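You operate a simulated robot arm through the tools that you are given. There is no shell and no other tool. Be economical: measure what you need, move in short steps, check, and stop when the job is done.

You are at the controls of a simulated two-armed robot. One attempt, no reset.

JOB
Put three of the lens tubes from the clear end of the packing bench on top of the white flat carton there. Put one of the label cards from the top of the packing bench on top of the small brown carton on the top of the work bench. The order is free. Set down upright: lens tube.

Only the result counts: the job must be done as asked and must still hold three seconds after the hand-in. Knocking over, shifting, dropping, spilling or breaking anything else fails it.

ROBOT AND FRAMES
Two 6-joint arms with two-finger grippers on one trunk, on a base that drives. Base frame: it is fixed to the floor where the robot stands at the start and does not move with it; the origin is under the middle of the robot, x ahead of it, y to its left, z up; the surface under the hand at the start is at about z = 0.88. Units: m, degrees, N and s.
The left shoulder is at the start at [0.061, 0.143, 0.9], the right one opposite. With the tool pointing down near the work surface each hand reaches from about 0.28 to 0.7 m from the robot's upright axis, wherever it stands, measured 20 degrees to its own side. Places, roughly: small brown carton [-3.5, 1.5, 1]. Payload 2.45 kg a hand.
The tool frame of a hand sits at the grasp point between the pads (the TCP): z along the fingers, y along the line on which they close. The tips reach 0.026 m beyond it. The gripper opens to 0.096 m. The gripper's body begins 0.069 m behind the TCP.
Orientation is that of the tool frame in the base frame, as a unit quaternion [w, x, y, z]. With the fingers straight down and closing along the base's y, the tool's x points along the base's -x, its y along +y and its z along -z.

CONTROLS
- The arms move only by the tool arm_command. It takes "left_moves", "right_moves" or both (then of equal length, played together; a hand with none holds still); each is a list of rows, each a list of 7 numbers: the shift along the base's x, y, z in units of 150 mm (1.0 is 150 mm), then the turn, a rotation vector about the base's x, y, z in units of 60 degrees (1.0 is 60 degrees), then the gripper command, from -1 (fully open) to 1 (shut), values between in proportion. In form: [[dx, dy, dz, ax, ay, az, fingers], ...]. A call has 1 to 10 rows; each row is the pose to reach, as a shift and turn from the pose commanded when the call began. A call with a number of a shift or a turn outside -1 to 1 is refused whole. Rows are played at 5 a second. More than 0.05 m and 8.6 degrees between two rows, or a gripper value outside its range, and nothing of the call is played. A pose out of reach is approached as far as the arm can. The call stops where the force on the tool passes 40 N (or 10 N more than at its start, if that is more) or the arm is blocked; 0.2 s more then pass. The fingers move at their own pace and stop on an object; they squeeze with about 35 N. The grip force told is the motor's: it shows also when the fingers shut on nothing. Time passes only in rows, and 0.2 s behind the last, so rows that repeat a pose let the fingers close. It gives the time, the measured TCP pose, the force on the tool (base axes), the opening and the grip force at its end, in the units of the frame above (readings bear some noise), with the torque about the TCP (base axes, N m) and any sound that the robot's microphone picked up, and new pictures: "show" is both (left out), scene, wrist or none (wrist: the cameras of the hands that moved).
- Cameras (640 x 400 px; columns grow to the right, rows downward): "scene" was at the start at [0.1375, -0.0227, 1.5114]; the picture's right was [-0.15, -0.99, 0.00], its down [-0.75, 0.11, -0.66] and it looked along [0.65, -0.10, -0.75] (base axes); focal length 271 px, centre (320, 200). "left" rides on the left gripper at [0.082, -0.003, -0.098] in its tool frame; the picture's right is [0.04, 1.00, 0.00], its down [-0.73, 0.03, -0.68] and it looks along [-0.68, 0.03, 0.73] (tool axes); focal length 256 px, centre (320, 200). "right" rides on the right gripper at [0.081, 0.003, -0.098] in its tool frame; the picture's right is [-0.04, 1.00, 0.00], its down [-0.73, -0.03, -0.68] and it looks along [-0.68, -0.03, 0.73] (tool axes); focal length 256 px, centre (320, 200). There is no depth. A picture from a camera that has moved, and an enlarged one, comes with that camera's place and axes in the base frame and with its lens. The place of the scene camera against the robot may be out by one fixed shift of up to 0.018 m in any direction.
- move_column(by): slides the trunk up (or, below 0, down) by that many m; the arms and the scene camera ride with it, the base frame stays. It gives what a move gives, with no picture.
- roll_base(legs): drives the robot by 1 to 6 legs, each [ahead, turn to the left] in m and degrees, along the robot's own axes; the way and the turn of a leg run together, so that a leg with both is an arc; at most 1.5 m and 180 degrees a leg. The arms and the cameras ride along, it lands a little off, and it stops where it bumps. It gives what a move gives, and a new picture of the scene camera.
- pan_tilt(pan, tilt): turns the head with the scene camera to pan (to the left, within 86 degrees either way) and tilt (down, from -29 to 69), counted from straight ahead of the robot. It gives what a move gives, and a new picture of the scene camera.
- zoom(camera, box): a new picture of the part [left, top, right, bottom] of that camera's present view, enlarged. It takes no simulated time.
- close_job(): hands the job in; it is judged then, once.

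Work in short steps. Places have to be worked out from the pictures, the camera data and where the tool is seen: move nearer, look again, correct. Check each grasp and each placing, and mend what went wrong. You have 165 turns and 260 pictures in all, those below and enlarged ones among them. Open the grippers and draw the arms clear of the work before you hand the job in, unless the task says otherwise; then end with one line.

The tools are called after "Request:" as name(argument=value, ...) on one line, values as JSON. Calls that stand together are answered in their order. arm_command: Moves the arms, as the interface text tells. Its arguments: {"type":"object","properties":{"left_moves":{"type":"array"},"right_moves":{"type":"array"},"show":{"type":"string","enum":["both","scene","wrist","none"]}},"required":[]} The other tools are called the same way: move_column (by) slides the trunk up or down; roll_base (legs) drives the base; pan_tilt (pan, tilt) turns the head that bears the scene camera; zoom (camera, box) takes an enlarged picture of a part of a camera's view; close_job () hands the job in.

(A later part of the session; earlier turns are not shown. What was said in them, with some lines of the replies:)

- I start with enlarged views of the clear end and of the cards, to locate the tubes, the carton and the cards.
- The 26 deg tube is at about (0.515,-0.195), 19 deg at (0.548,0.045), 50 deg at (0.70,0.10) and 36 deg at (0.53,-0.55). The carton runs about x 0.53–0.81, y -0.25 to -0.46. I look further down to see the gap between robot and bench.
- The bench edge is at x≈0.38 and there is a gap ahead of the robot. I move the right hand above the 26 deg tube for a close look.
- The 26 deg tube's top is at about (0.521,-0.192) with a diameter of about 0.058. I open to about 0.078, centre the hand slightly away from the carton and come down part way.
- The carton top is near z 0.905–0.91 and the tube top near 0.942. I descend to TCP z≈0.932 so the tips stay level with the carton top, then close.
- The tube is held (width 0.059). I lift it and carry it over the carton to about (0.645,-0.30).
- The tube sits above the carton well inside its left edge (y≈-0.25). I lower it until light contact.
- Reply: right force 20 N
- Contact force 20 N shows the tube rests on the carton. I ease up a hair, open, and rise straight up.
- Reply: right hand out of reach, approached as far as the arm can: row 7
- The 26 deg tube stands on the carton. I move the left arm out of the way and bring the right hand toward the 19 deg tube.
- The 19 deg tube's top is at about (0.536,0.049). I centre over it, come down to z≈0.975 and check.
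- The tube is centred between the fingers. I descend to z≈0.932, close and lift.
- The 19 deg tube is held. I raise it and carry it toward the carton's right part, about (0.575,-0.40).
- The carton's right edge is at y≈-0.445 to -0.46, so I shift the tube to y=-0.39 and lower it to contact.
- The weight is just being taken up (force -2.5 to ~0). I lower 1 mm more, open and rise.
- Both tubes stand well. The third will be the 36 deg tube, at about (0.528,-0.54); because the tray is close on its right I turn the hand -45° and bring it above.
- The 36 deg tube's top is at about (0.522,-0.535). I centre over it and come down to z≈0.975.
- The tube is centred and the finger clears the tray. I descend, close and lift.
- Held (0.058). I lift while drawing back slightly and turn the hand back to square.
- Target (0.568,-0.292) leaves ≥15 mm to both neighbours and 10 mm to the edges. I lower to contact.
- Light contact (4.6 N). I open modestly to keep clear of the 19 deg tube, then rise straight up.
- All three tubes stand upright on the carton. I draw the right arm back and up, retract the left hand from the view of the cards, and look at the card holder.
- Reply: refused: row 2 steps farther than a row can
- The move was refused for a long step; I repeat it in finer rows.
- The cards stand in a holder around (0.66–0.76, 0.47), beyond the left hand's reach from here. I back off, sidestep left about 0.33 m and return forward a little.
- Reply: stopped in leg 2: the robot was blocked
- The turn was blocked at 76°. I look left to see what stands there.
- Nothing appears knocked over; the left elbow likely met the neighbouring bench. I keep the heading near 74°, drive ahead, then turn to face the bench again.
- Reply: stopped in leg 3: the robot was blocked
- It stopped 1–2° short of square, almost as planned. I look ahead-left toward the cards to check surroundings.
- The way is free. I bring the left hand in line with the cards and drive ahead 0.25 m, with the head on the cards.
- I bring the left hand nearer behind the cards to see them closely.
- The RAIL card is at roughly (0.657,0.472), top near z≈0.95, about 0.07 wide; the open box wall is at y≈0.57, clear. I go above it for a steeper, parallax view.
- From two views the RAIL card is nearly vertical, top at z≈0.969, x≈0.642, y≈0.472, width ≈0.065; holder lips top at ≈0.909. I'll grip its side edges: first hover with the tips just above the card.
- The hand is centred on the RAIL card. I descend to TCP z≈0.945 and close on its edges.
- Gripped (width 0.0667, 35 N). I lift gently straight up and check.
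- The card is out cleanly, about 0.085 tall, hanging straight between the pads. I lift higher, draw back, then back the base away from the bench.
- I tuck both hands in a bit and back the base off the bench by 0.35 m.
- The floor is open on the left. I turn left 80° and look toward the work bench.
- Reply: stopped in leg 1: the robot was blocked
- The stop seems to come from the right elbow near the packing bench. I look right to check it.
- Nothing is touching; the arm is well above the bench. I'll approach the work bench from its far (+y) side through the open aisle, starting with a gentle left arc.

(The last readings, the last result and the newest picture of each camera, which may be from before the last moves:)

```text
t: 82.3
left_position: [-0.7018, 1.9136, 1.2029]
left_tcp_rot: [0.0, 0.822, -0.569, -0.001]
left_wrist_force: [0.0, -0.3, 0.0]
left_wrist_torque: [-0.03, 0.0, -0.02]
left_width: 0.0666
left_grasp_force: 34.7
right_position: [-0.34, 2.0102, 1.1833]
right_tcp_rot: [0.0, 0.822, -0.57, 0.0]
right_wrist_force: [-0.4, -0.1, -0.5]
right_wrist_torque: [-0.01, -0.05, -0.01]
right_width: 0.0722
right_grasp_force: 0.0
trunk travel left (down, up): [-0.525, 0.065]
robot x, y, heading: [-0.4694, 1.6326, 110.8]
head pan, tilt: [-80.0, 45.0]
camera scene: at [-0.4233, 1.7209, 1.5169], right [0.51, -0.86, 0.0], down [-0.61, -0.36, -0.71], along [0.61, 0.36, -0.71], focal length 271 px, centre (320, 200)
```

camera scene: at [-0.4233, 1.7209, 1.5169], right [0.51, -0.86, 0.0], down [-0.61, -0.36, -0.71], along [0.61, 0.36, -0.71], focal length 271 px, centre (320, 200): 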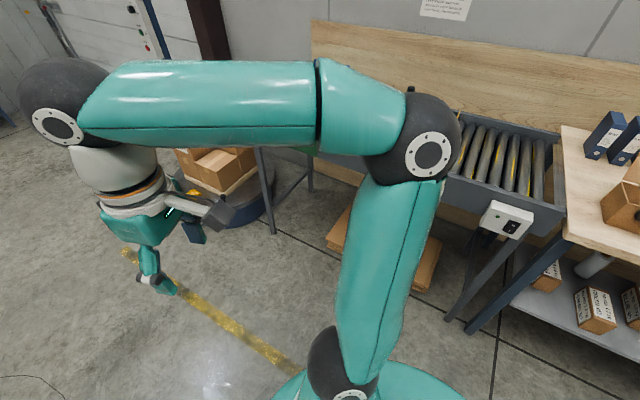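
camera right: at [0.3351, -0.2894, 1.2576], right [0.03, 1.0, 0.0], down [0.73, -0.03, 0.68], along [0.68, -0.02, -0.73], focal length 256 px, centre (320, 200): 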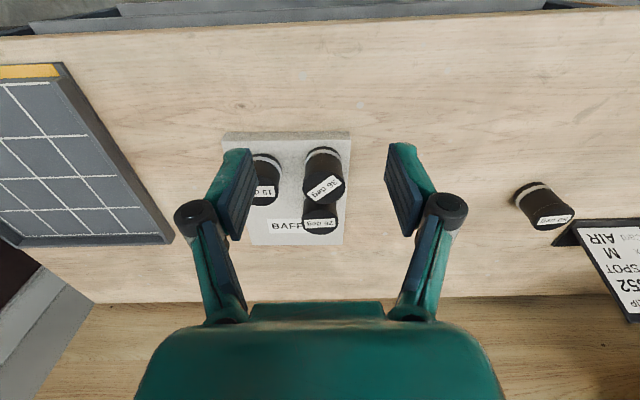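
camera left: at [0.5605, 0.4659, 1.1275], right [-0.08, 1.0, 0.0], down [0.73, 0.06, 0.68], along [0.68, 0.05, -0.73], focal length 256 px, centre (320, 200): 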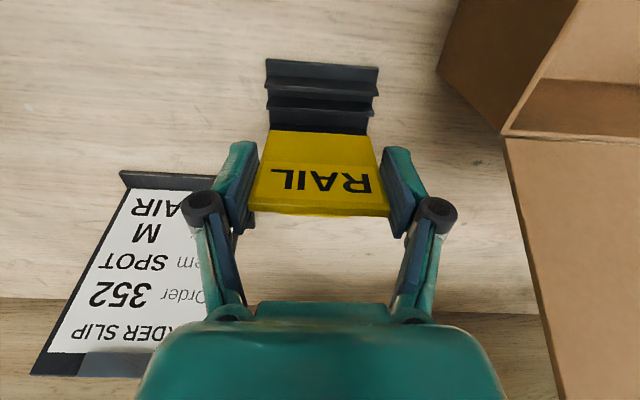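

Clear so far. I continue with a left arc to face along the aisle (-x), looking ahead-left.

Request:
pan_tilt(pan=20, tilt=25)

Request:
roll_base(legs=[[0.15, 0], [0.5, 35], [0.4, 34]])

```text
t: 84.1
left_position: [-0.7008, 1.9131, 1.202]
left_tcp_rot: [0.0, 0.822, -0.57, -0.001]
left_wrist_force: [0.1, 0.0, -0.4]
left_wrist_torque: [-0.04, 0.0, -0.01]
left_width: 0.0663
left_grasp_force: 35.2
right_position: [-0.3402, 2.0105, 1.1843]
right_tcp_rot: [0.0, 0.822, -0.569, 0.001]
right_wrist_force: [0.0, 0.1, 0.2]
right_wrist_torque: [0.0, 0.05, -0.03]
right_width: 0.0721
right_grasp_force: 0.2
trunk travel left (down, up): [-0.525, 0.065]
robot x, y, heading: [-0.4729, 1.6365, 110.8]
head pan, tilt: [20.0, 25.0]
camera scene: at [-0.5531, 1.7486, 1.5475], right [0.76, 0.65, 0.0], down [0.28, -0.32, -0.91], along [-0.59, 0.69, -0.42], focal length 271 px, centre (320, 200)
```

scene: 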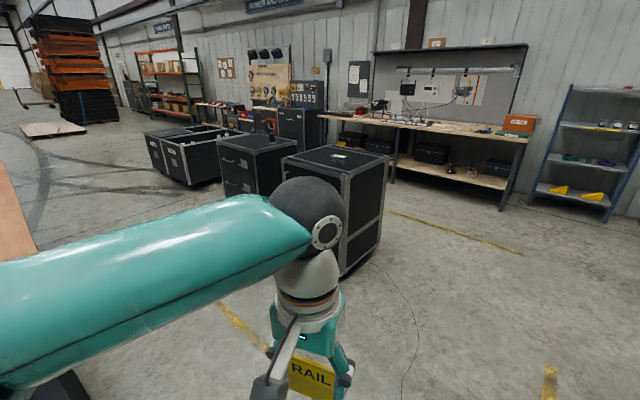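

```text
t: 90.2
left_position: [-1.5502, 2.1621, 1.2025]
left_tcp_rot: [-0.001, 1.0, -0.007, 0.001]
left_wrist_force: [0.5, 0.7, -0.4]
left_wrist_torque: [-0.03, -0.03, 0.0]
left_width: 0.0667
left_grasp_force: 35.1
right_position: [-1.5081, 2.5356, 1.1832]
right_tcp_rot: [-0.001, 1.0, -0.006, 0.0]
right_wrist_force: [-0.1, 0.3, 0.1]
right_wrist_torque: [0.02, -0.03, 0.03]
right_width: 0.0718
right_grasp_force: 0.0
trunk travel left (down, up): [-0.525, 0.065]
robot x, y, heading: [-1.2053, 2.2858, 179.5]
head pan, tilt: [20.0, 25.0]
camera scene: at [-1.3538, 2.2446, 1.5473], right [-0.33, 0.94, 0.0], down [0.4, 0.14, -0.91], along [-0.85, -0.3, -0.42], focal length 271 px, centre (320, 200)
```

scene: 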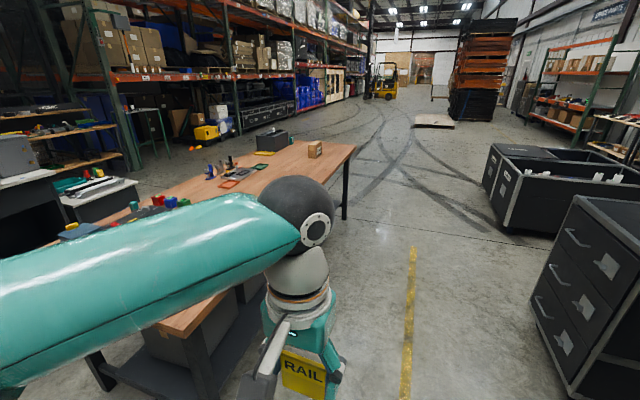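

The small brown carton is at about (-3.46,1.46) near the bench's +y edge (y≈1.69). I drive along the aisle to x≈-3.6 and turn to face the bench.

Request:
roll_base(legs=[[1.2, 3], [1.2, -3], [0, 45], [0, 45]])

```text
t: 106.6
left_position: [-3.5141, 1.8885, 1.2026]
left_tcp_rot: [-0.002, 0.735, 0.678, -0.001]
left_wrist_force: [1.1, -0.4, -0.3]
left_wrist_torque: [0.05, 0.06, 0.01]
left_width: 0.0665
left_grasp_force: 34.5
right_position: [-3.8823, 1.9536, 1.1856]
right_tcp_rot: [-0.002, 0.735, 0.678, -0.001]
right_wrist_force: [0.1, 0.3, -0.4]
right_wrist_torque: [0.02, 0.06, -0.01]
right_width: 0.0721
right_grasp_force: 0.1
trunk travel left (down, up): [-0.525, 0.065]
robot x, y, heading: [-3.6547, 2.2458, -93.6]
head pan, tilt: [20.0, 25.0]
stopped in leg 4: the robot was blocked; the commanded pose is now the measured one
camera scene: at [-3.632, 2.0839, 1.5473], right [-0.96, -0.28, 0.0], down [-0.12, 0.41, -0.91], along [0.25, -0.87, -0.42], focal length 271 px, centre (320, 200)
```

scene: 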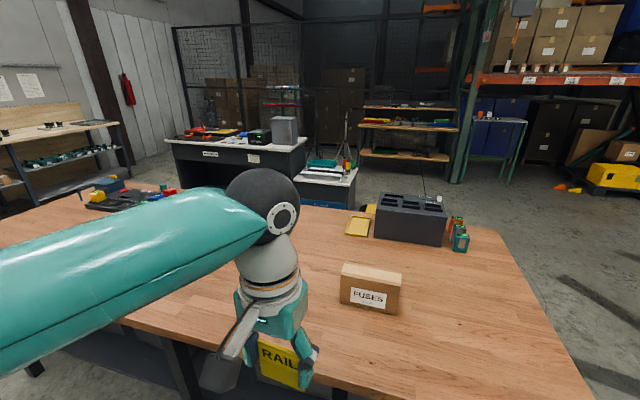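

The carton ("FUSES") stands at about (-3.60,1.45). I drive 0.14 m closer and tilt the head down onto it.

Request:
roll_base(legs=[[0.14, 0]])

Request:
pan_tilt(pan=10, tilt=50)

```text
t: 107.9
left_position: [-3.5277, 1.745, 1.202]
left_tcp_rot: [0.0, 0.736, 0.677, 0.001]
left_wrist_force: [0.3, -1.2, -0.7]
left_wrist_torque: [0.02, 0.0, 0.03]
left_width: 0.0666
left_grasp_force: 35.2
right_position: [-3.8938, 1.8112, 1.1849]
right_tcp_rot: [-0.001, 0.735, 0.678, 0.0]
right_wrist_force: [-0.6, -1.2, 0.4]
right_wrist_torque: [0.08, 0.03, 0.01]
right_width: 0.0719
right_grasp_force: 0.0
trunk travel left (down, up): [-0.525, 0.065]
robot x, y, heading: [-3.6633, 2.1038, -93.6]
head pan, tilt: [20.0, 25.0]
camera scene: at [-3.6447, 1.9406, 1.5472], right [-0.96, -0.28, 0.0], down [-0.12, 0.41, -0.91], along [0.25, -0.87, -0.42], focal length 271 px, centre (320, 200)
```

scene: 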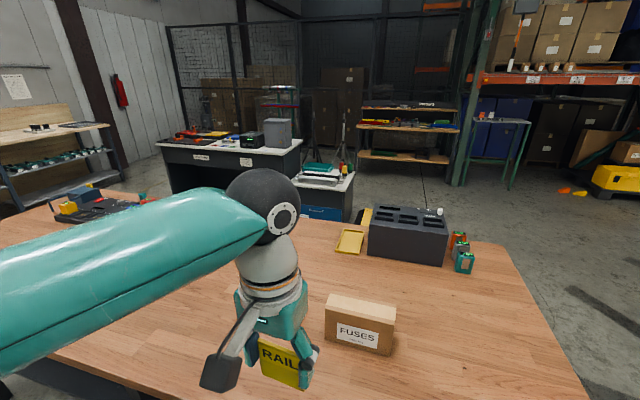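

```text
t: 108.8
left_position: [-3.527, 1.7468, 1.2028]
left_tcp_rot: [0.001, 0.735, 0.678, 0.0]
left_wrist_force: [0.1, 0.2, -0.2]
left_wrist_torque: [0.01, 0.02, 0.06]
left_width: 0.0667
left_grasp_force: 35.2
right_position: [-3.8952, 1.8133, 1.1849]
right_tcp_rot: [-0.001, 0.735, 0.678, -0.001]
right_wrist_force: [-1.0, 0.7, 0.0]
right_wrist_torque: [0.0, 0.0, -0.03]
right_width: 0.0721
right_grasp_force: 0.1
trunk travel left (down, up): [-0.525, 0.065]
robot x, y, heading: [-3.6632, 2.1032, -93.6]
head pan, tilt: [10.0, 50.0]
camera scene: at [-3.6619, 1.9549, 1.51], right [-0.99, -0.11, 0.0], down [-0.08, 0.76, -0.64], along [0.07, -0.64, -0.77], focal length 271 px, centre (320, 200)
```

scene: 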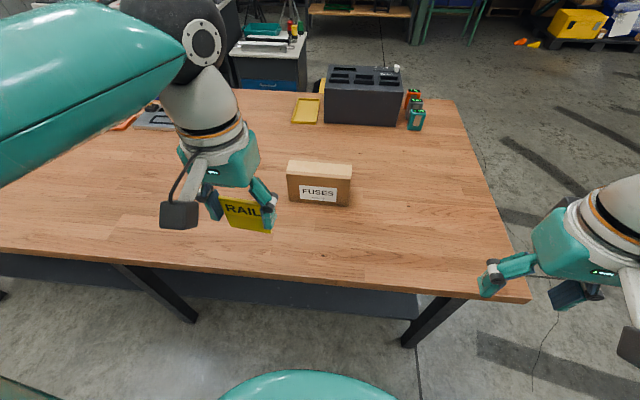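

The box is long (≈0.165) but shallow (≈0.057) on top, so the card must be laid flat carefully. I take a wrist view from the left hand to measure the box and see how the card sits.

Request:
arm_command(left_moves=[[-0.2, -0.2, 0, 0, 0, 0, 0.1], [-0.4, -0.4, 0, 0, 0, 0, 0.1], [-0.4, -0.6, 0, 0, 0, 0, 0.1], [-0.4, -0.6, 0, 0, 0, 0, 0.1]], show="both")

```text
t: 109.8
left_position: [-3.5876, 1.6586, 1.2039]
left_tcp_rot: [0.001, 0.736, 0.677, 0.0]
left_wrist_force: [-0.2, 0.1, 0.2]
left_wrist_torque: [-0.02, -0.02, 0.0]
left_width: 0.0667
left_grasp_force: 35.1
right_position: [-3.8947, 1.8151, 1.1855]
right_tcp_rot: [-0.001, 0.736, 0.677, -0.001]
right_wrist_force: [0.3, 0.1, -0.1]
right_wrist_torque: [0.04, -0.02, 0.05]
right_width: 0.0722
right_grasp_force: 0.0
trunk travel left (down, up): [-0.525, 0.065]
robot x, y, heading: [-3.6651, 2.1003, -93.6]
head pan, tilt: [10.0, 50.0]
camera scene: at [-3.6619, 1.956, 1.5101], right [-0.99, -0.11, 0.0], down [-0.08, 0.76, -0.64], along [0.07, -0.64, -0.77], focal length 271 px, centre (320, 200)
camera left: at [-3.5848, 1.7389, 1.3028], right [1.0, -0.04, 0.0], down [-0.03, -0.73, 0.68], along [-0.03, -0.68, -0.73], focal length 256 px, centre (320, 200)
```

scene: 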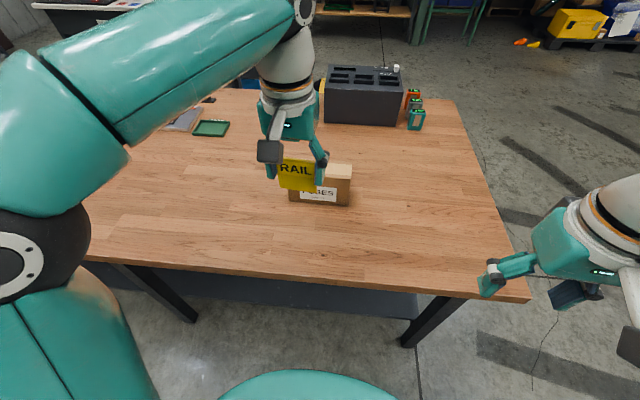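
left: 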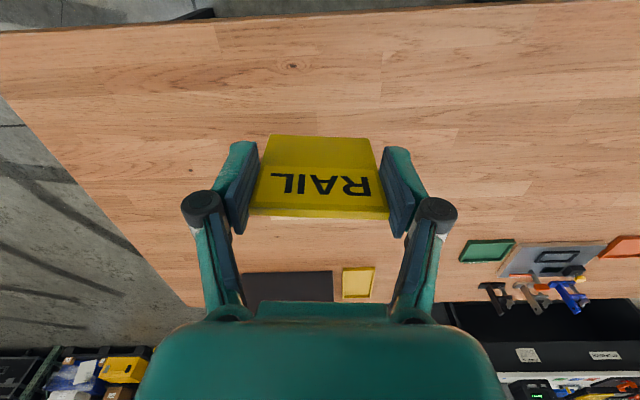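

The card is gripped straight. I plan to lay it flat with the left hand horizontal, pointing along the box from its left (+x) end, fingers straddling the shallow box. I first yaw the hand +95° in free air.

Request:
arm_command(left_moves=[[0.1, -0.05, 0, 0, 0, 0.135, 0.1], [0.2, -0.1, 0, 0, 0, 0.27, 0.1], [0.3, -0.15, 0, 0, 0, 0.4, 0.1], [0.4, -0.2, 0, 0, 0, 0.535, 0.1], [0.5, -0.25, 0, 0, 0, 0.665, 0.1], [0.6, -0.3, 0, 0, 0, 0.8, 0.1], [0.6, -0.3, 0, 0, 0, 0.8, 0.1]], show="none")

Request:
arm_command(left_moves=[[0.1, -0.05, 0, 0, 0, 0.13, 0.1], [0.2, -0.1, 0, 0, 0, 0.26, 0.1], [0.3, -0.15, 0, 0, 0, 0.39, 0.1], [0.4, -0.2, 0, 0, 0, 0.52, 0.1], [0.5, -0.25, 0, 0, 0, 0.65, 0.1], [0.6, -0.3, 0, 0, 0, 0.78, 0.1], [0.6, -0.3, 0, 0, 0, 0.78, 0.1]], show="both")

```text
t: 111.4
left_position: [-3.4979, 1.6127, 1.2039]
left_tcp_rot: [0.0, 0.396, 0.918, 0.0]
left_wrist_force: [0.3, -0.2, -0.1]
left_wrist_torque: [-0.02, 0.04, 0.01]
left_width: 0.0666
left_grasp_force: 34.9
right_position: [-3.8942, 1.8127, 1.1853]
right_tcp_rot: [0.0, 0.736, 0.677, -0.001]
right_wrist_force: [0.0, 0.6, -0.4]
right_wrist_torque: [-0.02, -0.01, -0.01]
right_width: 0.0719
right_grasp_force: 0.0
trunk travel left (down, up): [-0.525, 0.065]
robot x, y, heading: [-3.6664, 2.1014, -93.8]
head pan, tilt: [10.0, 50.0]
```

```text
t: 113.0
left_position: [-3.4074, 1.5674, 1.2045]
left_tcp_rot: [0.001, -0.002, 1.0, 0.0]
left_wrist_force: [-0.4, 0.1, -0.5]
left_wrist_torque: [0.02, -0.02, -0.02]
left_width: 0.0666
left_grasp_force: 34.6
right_position: [-3.8945, 1.8139, 1.1851]
right_tcp_rot: [-0.001, 0.735, 0.678, -0.001]
right_wrist_force: [-0.2, 0.8, -0.2]
right_wrist_torque: [0.05, 0.02, -0.05]
right_width: 0.0722
right_grasp_force: 0.0
trunk travel left (down, up): [-0.525, 0.065]
robot x, y, heading: [-3.6657, 2.1054, -93.8]
head pan, tilt: [10.0, 50.0]
camera scene: at [-3.6621, 1.9553, 1.51], right [-0.99, -0.11, 0.0], down [-0.08, 0.76, -0.64], along [0.07, -0.64, -0.77], focal length 271 px, centre (320, 200)
camera left: at [-3.4893, 1.5637, 1.3031], right [-0.04, 1.0, 0.0], down [0.73, 0.03, 0.68], along [0.68, 0.03, -0.73], focal length 256 px, centre (320, 200)
```

scene: 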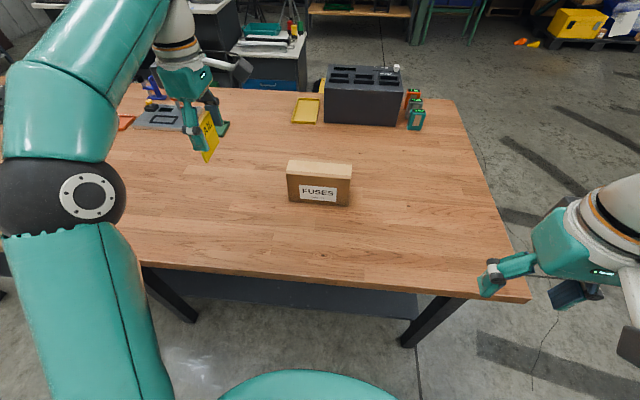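
left: 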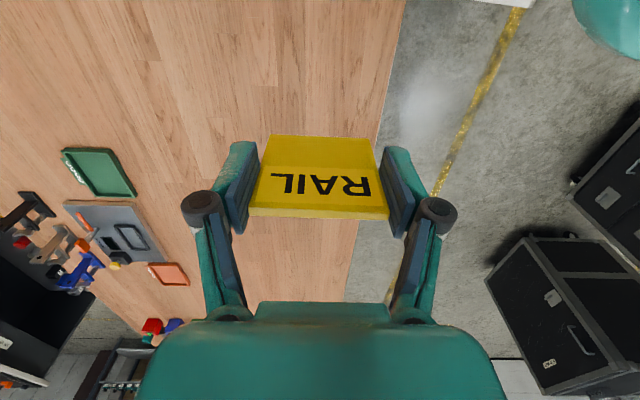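

The hand is yawed as wanted. Now I tilt it 90° about +y so the fingers point along -x with the camera on top.

Request:
arm_command(left_moves=[[0, 0, 0, 0, 0.125, 0, 0.1], [0, 0, 0, 0, 0.25, 0, 0.1], [0, 0, 0, 0, 0.375, 0, 0.1], [0, 0, 0, 0, 0.5, 0, 0.1], [0, 0, 0, 0, 0.625, 0, 0.1], [0, 0, 0, 0, 0.75, 0, 0.1], [0, 0, 0, 0, 0.75, 0, 0.1]], show="both")

```text
t: 114.6
left_position: [-3.4073, 1.5667, 1.2037]
left_tcp_rot: [-0.382, -0.001, 0.924, 0.0]
left_wrist_force: [-0.4, -1.0, 0.2]
left_wrist_torque: [-0.02, -0.04, 0.02]
left_width: 0.0666
left_grasp_force: 34.9
right_position: [-3.8937, 1.8134, 1.1862]
right_tcp_rot: [0.0, 0.736, 0.678, 0.0]
right_wrist_force: [0.5, -0.1, 0.7]
right_wrist_torque: [-0.03, 0.0, 0.02]
right_width: 0.0719
right_grasp_force: 0.1
trunk travel left (down, up): [-0.525, 0.065]
robot x, y, heading: [-3.6664, 2.1018, -93.7]
head pan, tilt: [10.0, 50.0]
camera scene: at [-3.6622, 1.955, 1.51], right [-0.99, -0.11, 0.0], down [-0.08, 0.76, -0.64], along [0.07, -0.64, -0.77], focal length 271 px, centre (320, 200)
camera left: at [-3.396, 1.5634, 1.3312], right [-0.03, 1.0, 0.03], down [1.0, 0.03, -0.04], along [-0.04, 0.03, -1.0], focal length 256 px, centre (320, 200)
```

scene: 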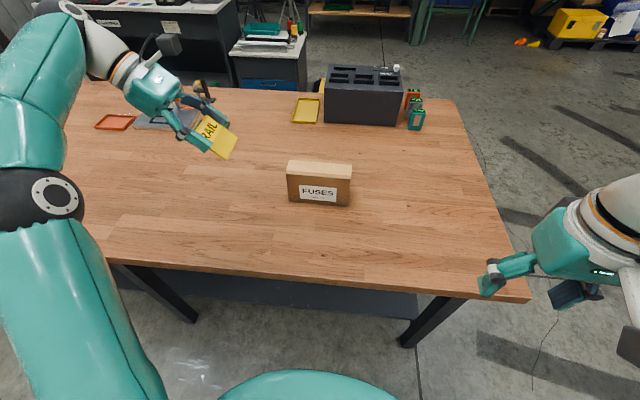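
left: 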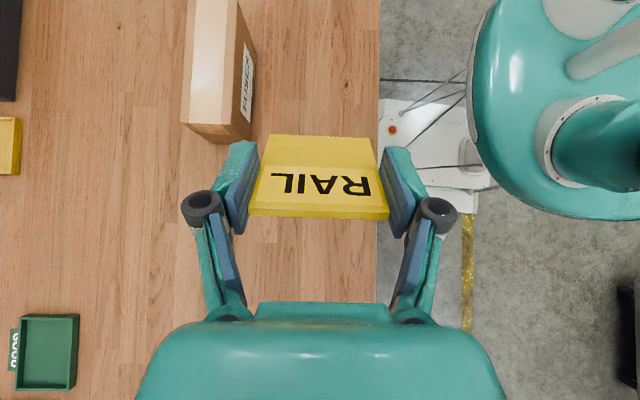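

The camera now looks straight down on the box; I zoom in to measure its top.

Request:
zoom(camera="left", box=[130, 0, 290, 160])

```text
2.50 times, centred on (210, 80) of left
camera zoom: at [-3.396, 1.5634, 1.3312], right [-0.03, 1.0, 0.03], down [1.0, 0.03, -0.04], along [-0.04, 0.03, -1.0], focal length 640 px, centre (595, 500)
```

zoom: 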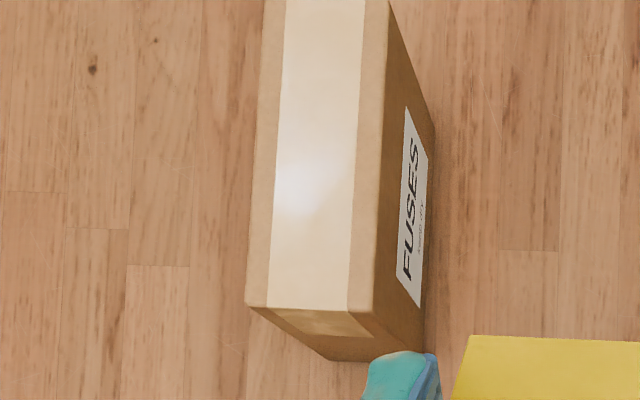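

The box top is ≈0.068 deep (y 1.383–1.450), its left end at x≈-3.508, top at z≈0.985. I'll set the card with the hand ~17° above horizontal so its far edge touches first; I tilt 27° more and move above the box.

Request:
arm_command(left_moves=[[-0.05, -0.15, 0, 0, 0.1, 0, 0.1], [-0.2, -0.3, 0, 0, 0.2, 0, 0.1], [-0.35, -0.5, -0.1, 0, 0.3, 0, 0.1], [-0.5, -0.7, -0.2, 0, 0.4, 0, 0.1], [-0.7, -0.85, -0.35, 0, 0.45, 0, 0.1], [-0.85, -1.0, -0.5, 0, 0.45, 0, 0.1], [-0.85, -1.0, -0.6, 0, 0.45, 0, 0.1], [-0.85, -1.0, -0.6, 0, 0.45, 0, 0.1]], show="both")

```text
t: 116.4
left_position: [-3.5375, 1.4383, 1.1069]
left_tcp_rot: [-0.587, -0.001, 0.81, 0.001]
left_wrist_force: [-0.2, -0.2, -0.4]
left_wrist_torque: [0.03, -0.04, -0.02]
left_width: 0.0666
left_grasp_force: 35.0
left hand out of reach, approached as far as the arm can: row 3, 4, 5, 6, 7, 8
right_position: [-3.8944, 1.8124, 1.1851]
right_tcp_rot: [-0.001, 0.735, 0.678, 0.001]
right_wrist_force: [0.2, -0.4, 0.2]
right_wrist_torque: [-0.01, 0.03, 0.0]
right_width: 0.0722
right_grasp_force: 0.1
trunk travel left (down, up): [-0.525, 0.065]
robot x, y, heading: [-3.6658, 2.1024, -93.3]
head pan, tilt: [10.0, 50.0]
camera scene: at [-3.6618, 1.9539, 1.5098], right [-0.99, -0.11, 0.0], down [-0.08, 0.76, -0.64], along [0.07, -0.64, -0.77], focal length 271 px, centre (320, 200)
camera left: at [-3.4708, 1.435, 1.2149], right [-0.01, 1.0, 0.04], down [0.87, 0.03, -0.49], along [-0.49, 0.03, -0.87], focal length 256 px, centre (320, 200)
```

scene: 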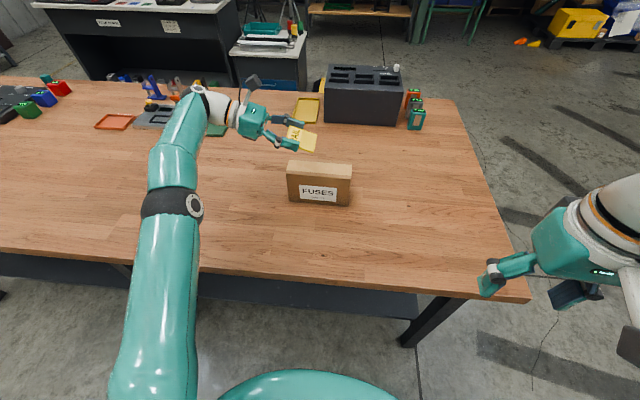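
left: 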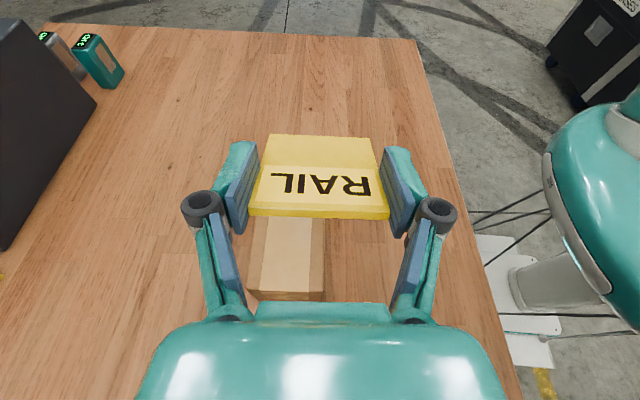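

The arm is almost fully stretched here; the bench edge is at y≈1.67, so I can drive 0.06 m closer.

Request:
roll_base(legs=[[0.06, 0]])

```text
t: 117.4
left_position: [-3.5429, 1.3762, 1.1053]
left_tcp_rot: [-0.587, -0.002, 0.809, 0.002]
left_wrist_force: [0.3, -0.8, -1.5]
left_wrist_torque: [0.08, 0.04, -0.06]
left_width: 0.0666
left_grasp_force: 35.0
right_position: [-3.899, 1.7496, 1.1853]
right_tcp_rot: [-0.002, 0.736, 0.677, 0.0]
right_wrist_force: [0.4, -0.5, 0.1]
right_wrist_torque: [0.06, 0.01, -0.03]
right_width: 0.072
right_grasp_force: 0.0
trunk travel left (down, up): [-0.525, 0.065]
robot x, y, heading: [-3.6698, 2.0435, -93.9]
head pan, tilt: [10.0, 50.0]
camera scene: at [-3.666, 1.8908, 1.5095], right [-0.99, -0.11, 0.0], down [-0.08, 0.76, -0.64], along [0.07, -0.64, -0.77], focal length 271 px, centre (320, 200)
```

scene: 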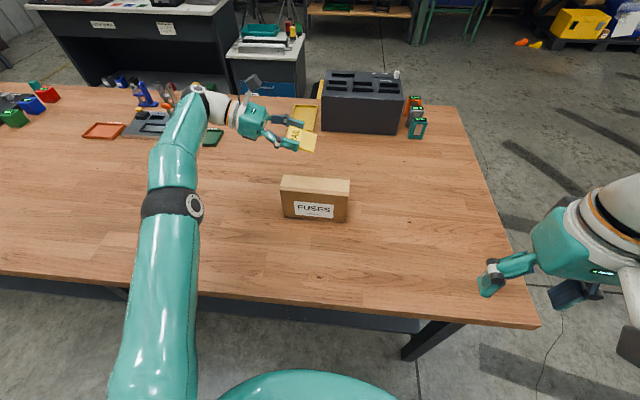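

Refined: box top z≈0.977, centre y≈1.413, left end x≈-3.511. I move to TCP (-3.563,1.413,1.03) and look.

Request:
arm_command(left_moves=[[-0.07, 0.12, 0, 0, 0, 0, 0.1], [-0.133, 0.247, -0.1, 0, 0, 0, 0.1], [-0.133, 0.247, -0.3, 0, 0, 0, 0.1], [-0.133, 0.247, -0.5, 0, 0, 0, 0.1], [-0.133, 0.247, -0.5, 0, 0, 0, 0.1]], show="both")

Request:
zoom(camera="scene", box=[220, 100, 380, 240])

```text
t: 118.6
left_position: [-3.5622, 1.4163, 1.033]
left_tcp_rot: [-0.587, -0.001, 0.81, 0.001]
left_wrist_force: [-0.5, 0.6, -0.2]
left_wrist_torque: [0.04, 0.0, 0.02]
left_width: 0.0667
left_grasp_force: 34.8
right_position: [-3.8992, 1.752, 1.1872]
right_tcp_rot: [-0.001, 0.736, 0.677, 0.0]
right_wrist_force: [0.8, -0.7, 0.0]
right_wrist_torque: [0.0, -0.02, 0.01]
right_width: 0.0721
right_grasp_force: 0.0
trunk travel left (down, up): [-0.525, 0.065]
robot x, y, heading: [-3.6696, 2.0404, -93.7]
head pan, tilt: [10.0, 50.0]
camera scene: at [-3.6659, 1.8946, 1.51], right [-0.99, -0.11, 0.0], down [-0.08, 0.76, -0.64], along [0.07, -0.64, -0.77], focal length 271 px, centre (320, 200)
camera left: at [-3.4946, 1.4126, 1.1408], right [-0.01, 1.0, 0.04], down [0.87, 0.03, -0.49], along [-0.49, 0.03, -0.87], focal length 256 px, centre (320, 200)
```

scene: 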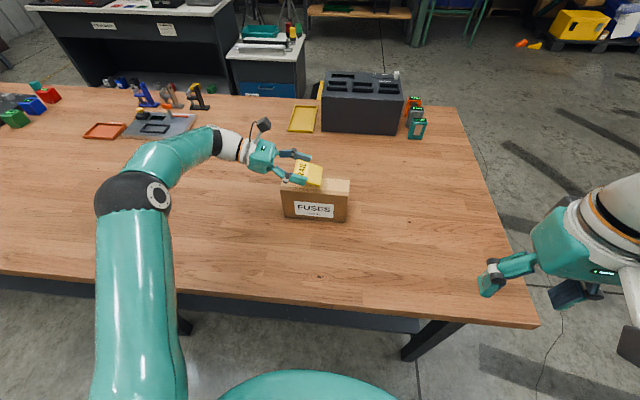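
left: 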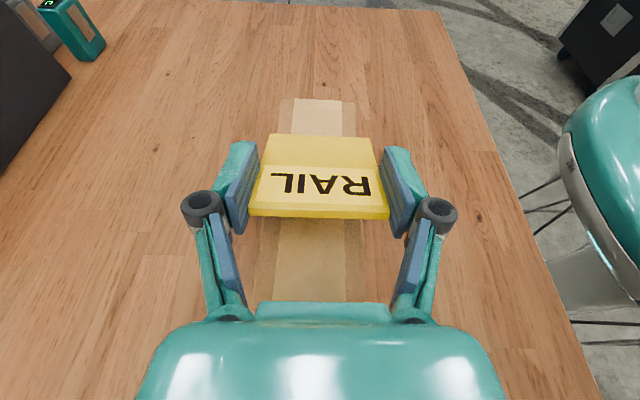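

```text
2.86 times, centred on (300, 170) of scene
camera zoom: at [-3.6659, 1.8946, 1.51], right [-0.99, -0.11, 0.0], down [-0.08, 0.76, -0.64], along [0.07, -0.64, -0.77], focal length 774 px, centre (377, 286)
```

zoom: 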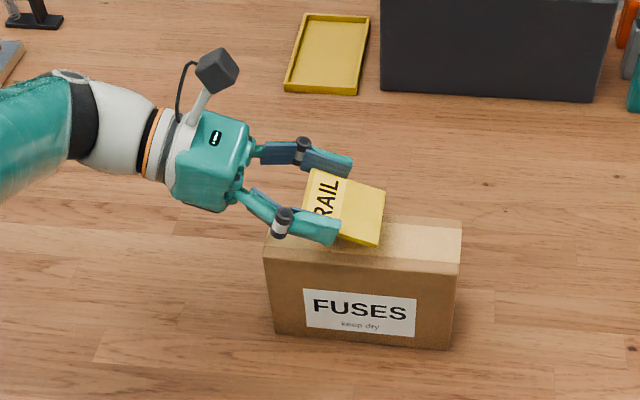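

The card is well centred over the box. I lower gently until the far edge touches.

Request:
arm_command(left_moves=[[0, 0, -0.1, 0, 0, 0, 0.1], [0, 0, -0.17, 0, 0, 0, 0.1], [0, 0, -0.2, 0, 0, 0, 0.1], [0, 0, -0.21, 0, 0, 0, 0.1], [0, 0, -0.22, 0, 0, 0, 0.1]], show="none")

Request:
zoom(camera="scene", box=[260, 130, 360, 230])

```text
t: 119.8
left_position: [-3.5614, 1.4172, 1.0019]
left_tcp_rot: [-0.588, -0.001, 0.809, -0.001]
left_wrist_force: [-0.1, -2.2, 15.6]
left_wrist_torque: [0.36, 0.32, 0.01]
left_width: 0.0666
left_grasp_force: 35.2
right_position: [-3.8984, 1.7531, 1.1856]
right_tcp_rot: [-0.002, 0.736, 0.677, 0.0]
right_wrist_force: [-0.5, 0.2, 0.4]
right_wrist_torque: [0.03, 0.03, 0.01]
right_width: 0.0722
right_grasp_force: 0.0
trunk travel left (down, up): [-0.525, 0.065]
robot x, y, heading: [-3.6703, 2.0447, -93.6]
head pan, tilt: [10.0, 50.0]
```

```text
4.00 times, centred on (310, 180) of scene
camera zoom: at [-3.6656, 1.8961, 1.5102], right [-0.99, -0.11, 0.0], down [-0.08, 0.76, -0.64], along [0.07, -0.64, -0.77], focal length 1083 px, centre (360, 280)
```

zoom: 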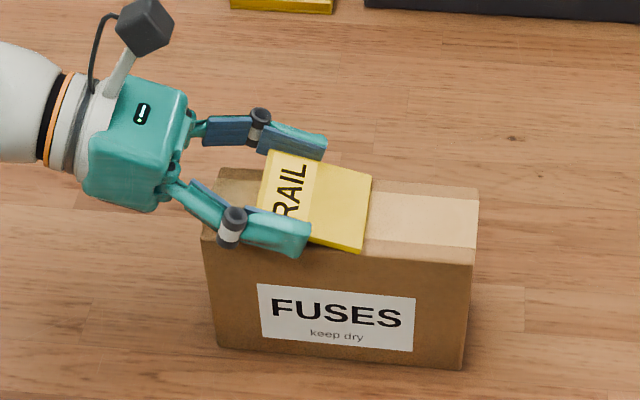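

Contact at 15 N. I ease up 1 mm and open the fingers, then hold to look.

Request:
arm_command(left_moves=[[0, 0, 0.007, 0, 0, 0, 0.1], [0, 0, 0.007, 0, 0, 0, -0.8], [0, 0, 0.007, 0, 0, 0, -0.8], [0, 0, 0.007, 0, 0, 0, -0.8], [0, 0, 0.007, 0, 0, 0, -0.8]], show="wrist")

Request:
zoom(camera="scene", box=[260, 130, 360, 230])

```text
t: 121.0
left_position: [-3.5621, 1.4153, 1.002]
left_tcp_rot: [-0.587, -0.001, 0.809, 0.001]
left_wrist_force: [0.3, -0.6, 1.4]
left_wrist_torque: [0.01, 0.02, -0.02]
left_width: 0.0867
left_grasp_force: 0.0
right_position: [-3.8995, 1.7517, 1.1864]
right_tcp_rot: [-0.001, 0.735, 0.678, 0.001]
right_wrist_force: [0.5, -0.2, -0.3]
right_wrist_torque: [-0.01, 0.0, -0.02]
right_width: 0.0721
right_grasp_force: 0.0
trunk travel left (down, up): [-0.525, 0.065]
robot x, y, heading: [-3.6708, 2.043, -93.8]
head pan, tilt: [10.0, 50.0]
camera left: at [-3.4948, 1.4119, 1.1088], right [-0.01, 1.0, 0.04], down [0.87, 0.03, -0.49], along [-0.49, 0.03, -0.87], focal length 256 px, centre (320, 200)
```

left: 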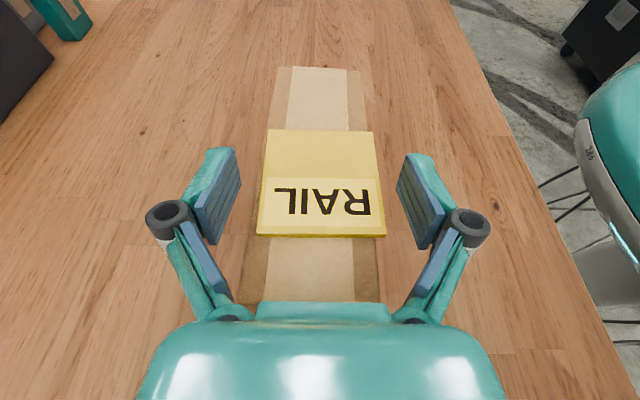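

```text
4.00 times, centred on (310, 180) of scene
camera zoom: at [-3.6659, 1.8943, 1.5099], right [-0.99, -0.11, 0.0], down [-0.08, 0.76, -0.64], along [0.07, -0.64, -0.77], focal length 1083 px, centre (360, 280)
```

zoom: 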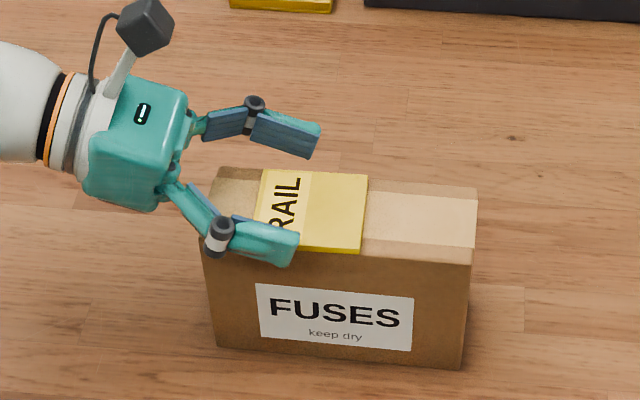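

The card lies flat and centred on the carton. I raise the left hand straight up and then draw it back toward the robot.

Request:
arm_command(left_moves=[[0, 0, 0.1, 0, 0, 0, -0.8], [0, 0, 0.3, 0, 0, 0, -0.8], [0, 0, 0.55, 0, 0, 0, -0.8], [0.1, 0.1, 0.8, 0, 0, 0, -0.8], [0.3, 0.3, 0.9, 0, 0, 0, -0.8], [0.5, 0.5, 1.0, 0, 0, 0, -0.8], [0.7, 0.7, 1.0, 0, 0, 0, -0.8]], show="scene")

Request:
zoom(camera="scene", box=[260, 130, 360, 230])

```text
t: 122.6
left_position: [-3.456, 1.5217, 1.151]
left_tcp_rot: [-0.588, 0.0, 0.809, 0.001]
left_wrist_force: [-0.5, 0.5, 0.3]
left_wrist_torque: [-0.01, 0.0, 0.01]
left_width: 0.0865
left_grasp_force: 0.0
right_position: [-3.8981, 1.7525, 1.1872]
right_tcp_rot: [-0.001, 0.736, 0.677, 0.0]
right_wrist_force: [-0.1, 0.2, 0.3]
right_wrist_torque: [-0.02, 0.03, -0.04]
right_width: 0.0719
right_grasp_force: 0.1
trunk travel left (down, up): [-0.525, 0.065]
robot x, y, heading: [-3.6655, 2.0414, -93.7]
head pan, tilt: [10.0, 50.0]
camera scene: at [-3.6652, 1.8953, 1.5101], right [-0.99, -0.11, 0.0], down [-0.08, 0.76, -0.64], along [0.07, -0.64, -0.77], focal length 271 px, centre (320, 200)
```

scene: 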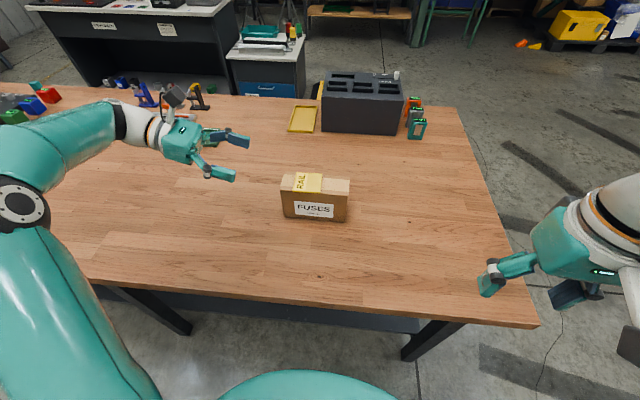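

```text
4.00 times, centred on (310, 180) of scene
camera zoom: at [-3.6652, 1.8953, 1.5101], right [-0.99, -0.11, 0.0], down [-0.08, 0.76, -0.64], along [0.07, -0.64, -0.77], focal length 1083 px, centre (360, 280)
```

zoom: 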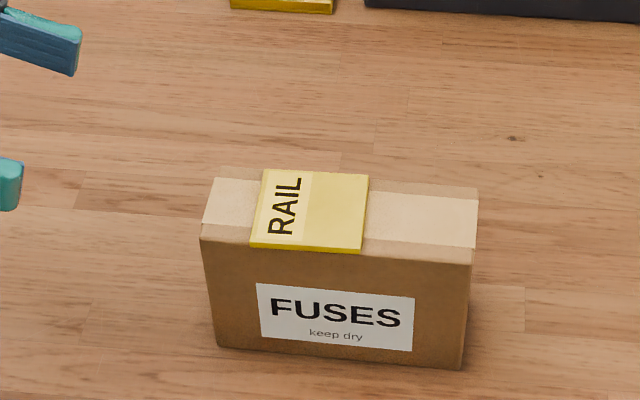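

The card rests flat on the carton and the tubes were last seen standing on theirs. I open both grippers fully, draw the left hand a bit further away, and then hand in.

Request:
arm_command(left_moves=[[0.1, 0.2, 0.1, 0, 0, 0, -1], [0.2, 0.4, 0.2, 0, 0, 0, -1], [0.2, 0.4, 0.2, 0, 0, 0, -1]], right_moves=[[0, 0, 0, 0, 0, 0, -1], [0, 0, 0, 0, 0, 0, -1], [0, 0, 0, 0, 0, 0, -1]], show="scene")

```text
t: 123.4
left_position: [-3.427, 1.5819, 1.1813]
left_tcp_rot: [-0.587, -0.001, 0.81, 0.002]
left_wrist_force: [1.0, 0.1, -0.2]
left_wrist_torque: [0.02, -0.01, -0.03]
left_width: 0.096
left_grasp_force: 0.1
right_position: [-3.8977, 1.7521, 1.1861]
right_tcp_rot: [-0.001, 0.736, 0.677, 0.001]
right_wrist_force: [-0.6, -0.5, -0.3]
right_wrist_torque: [-0.03, -0.02, -0.01]
right_width: 0.0959
right_grasp_force: 0.1
trunk travel left (down, up): [-0.525, 0.065]
robot x, y, heading: [-3.6719, 2.0437, -93.7]
head pan, tilt: [10.0, 50.0]
camera scene: at [-3.6658, 1.894, 1.5099], right [-0.99, -0.11, 0.0], down [-0.08, 0.76, -0.64], along [0.07, -0.64, -0.77], focal length 271 px, centre (320, 200)
```

scene: 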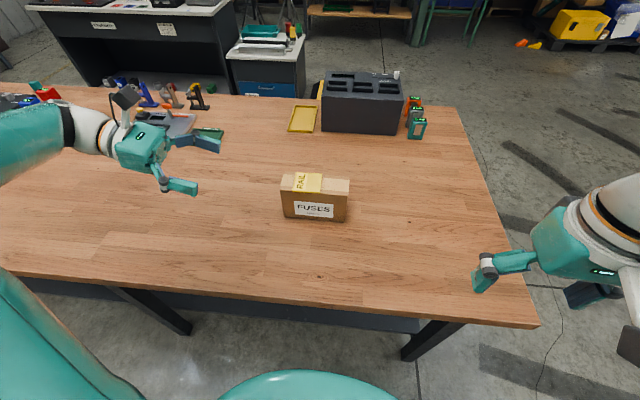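

All is set and both hands are open and clear; I hand the job in.

Request:
close_job()

```text
The job is handed in.
```

I handed the job in with the 19, 26 and 36 deg lens tubes upright on the white carton and the RAIL label card flat on top of the small brown carton; the base reported being blocked in four turns, but the pictures showed nothing knocked over or shifted.
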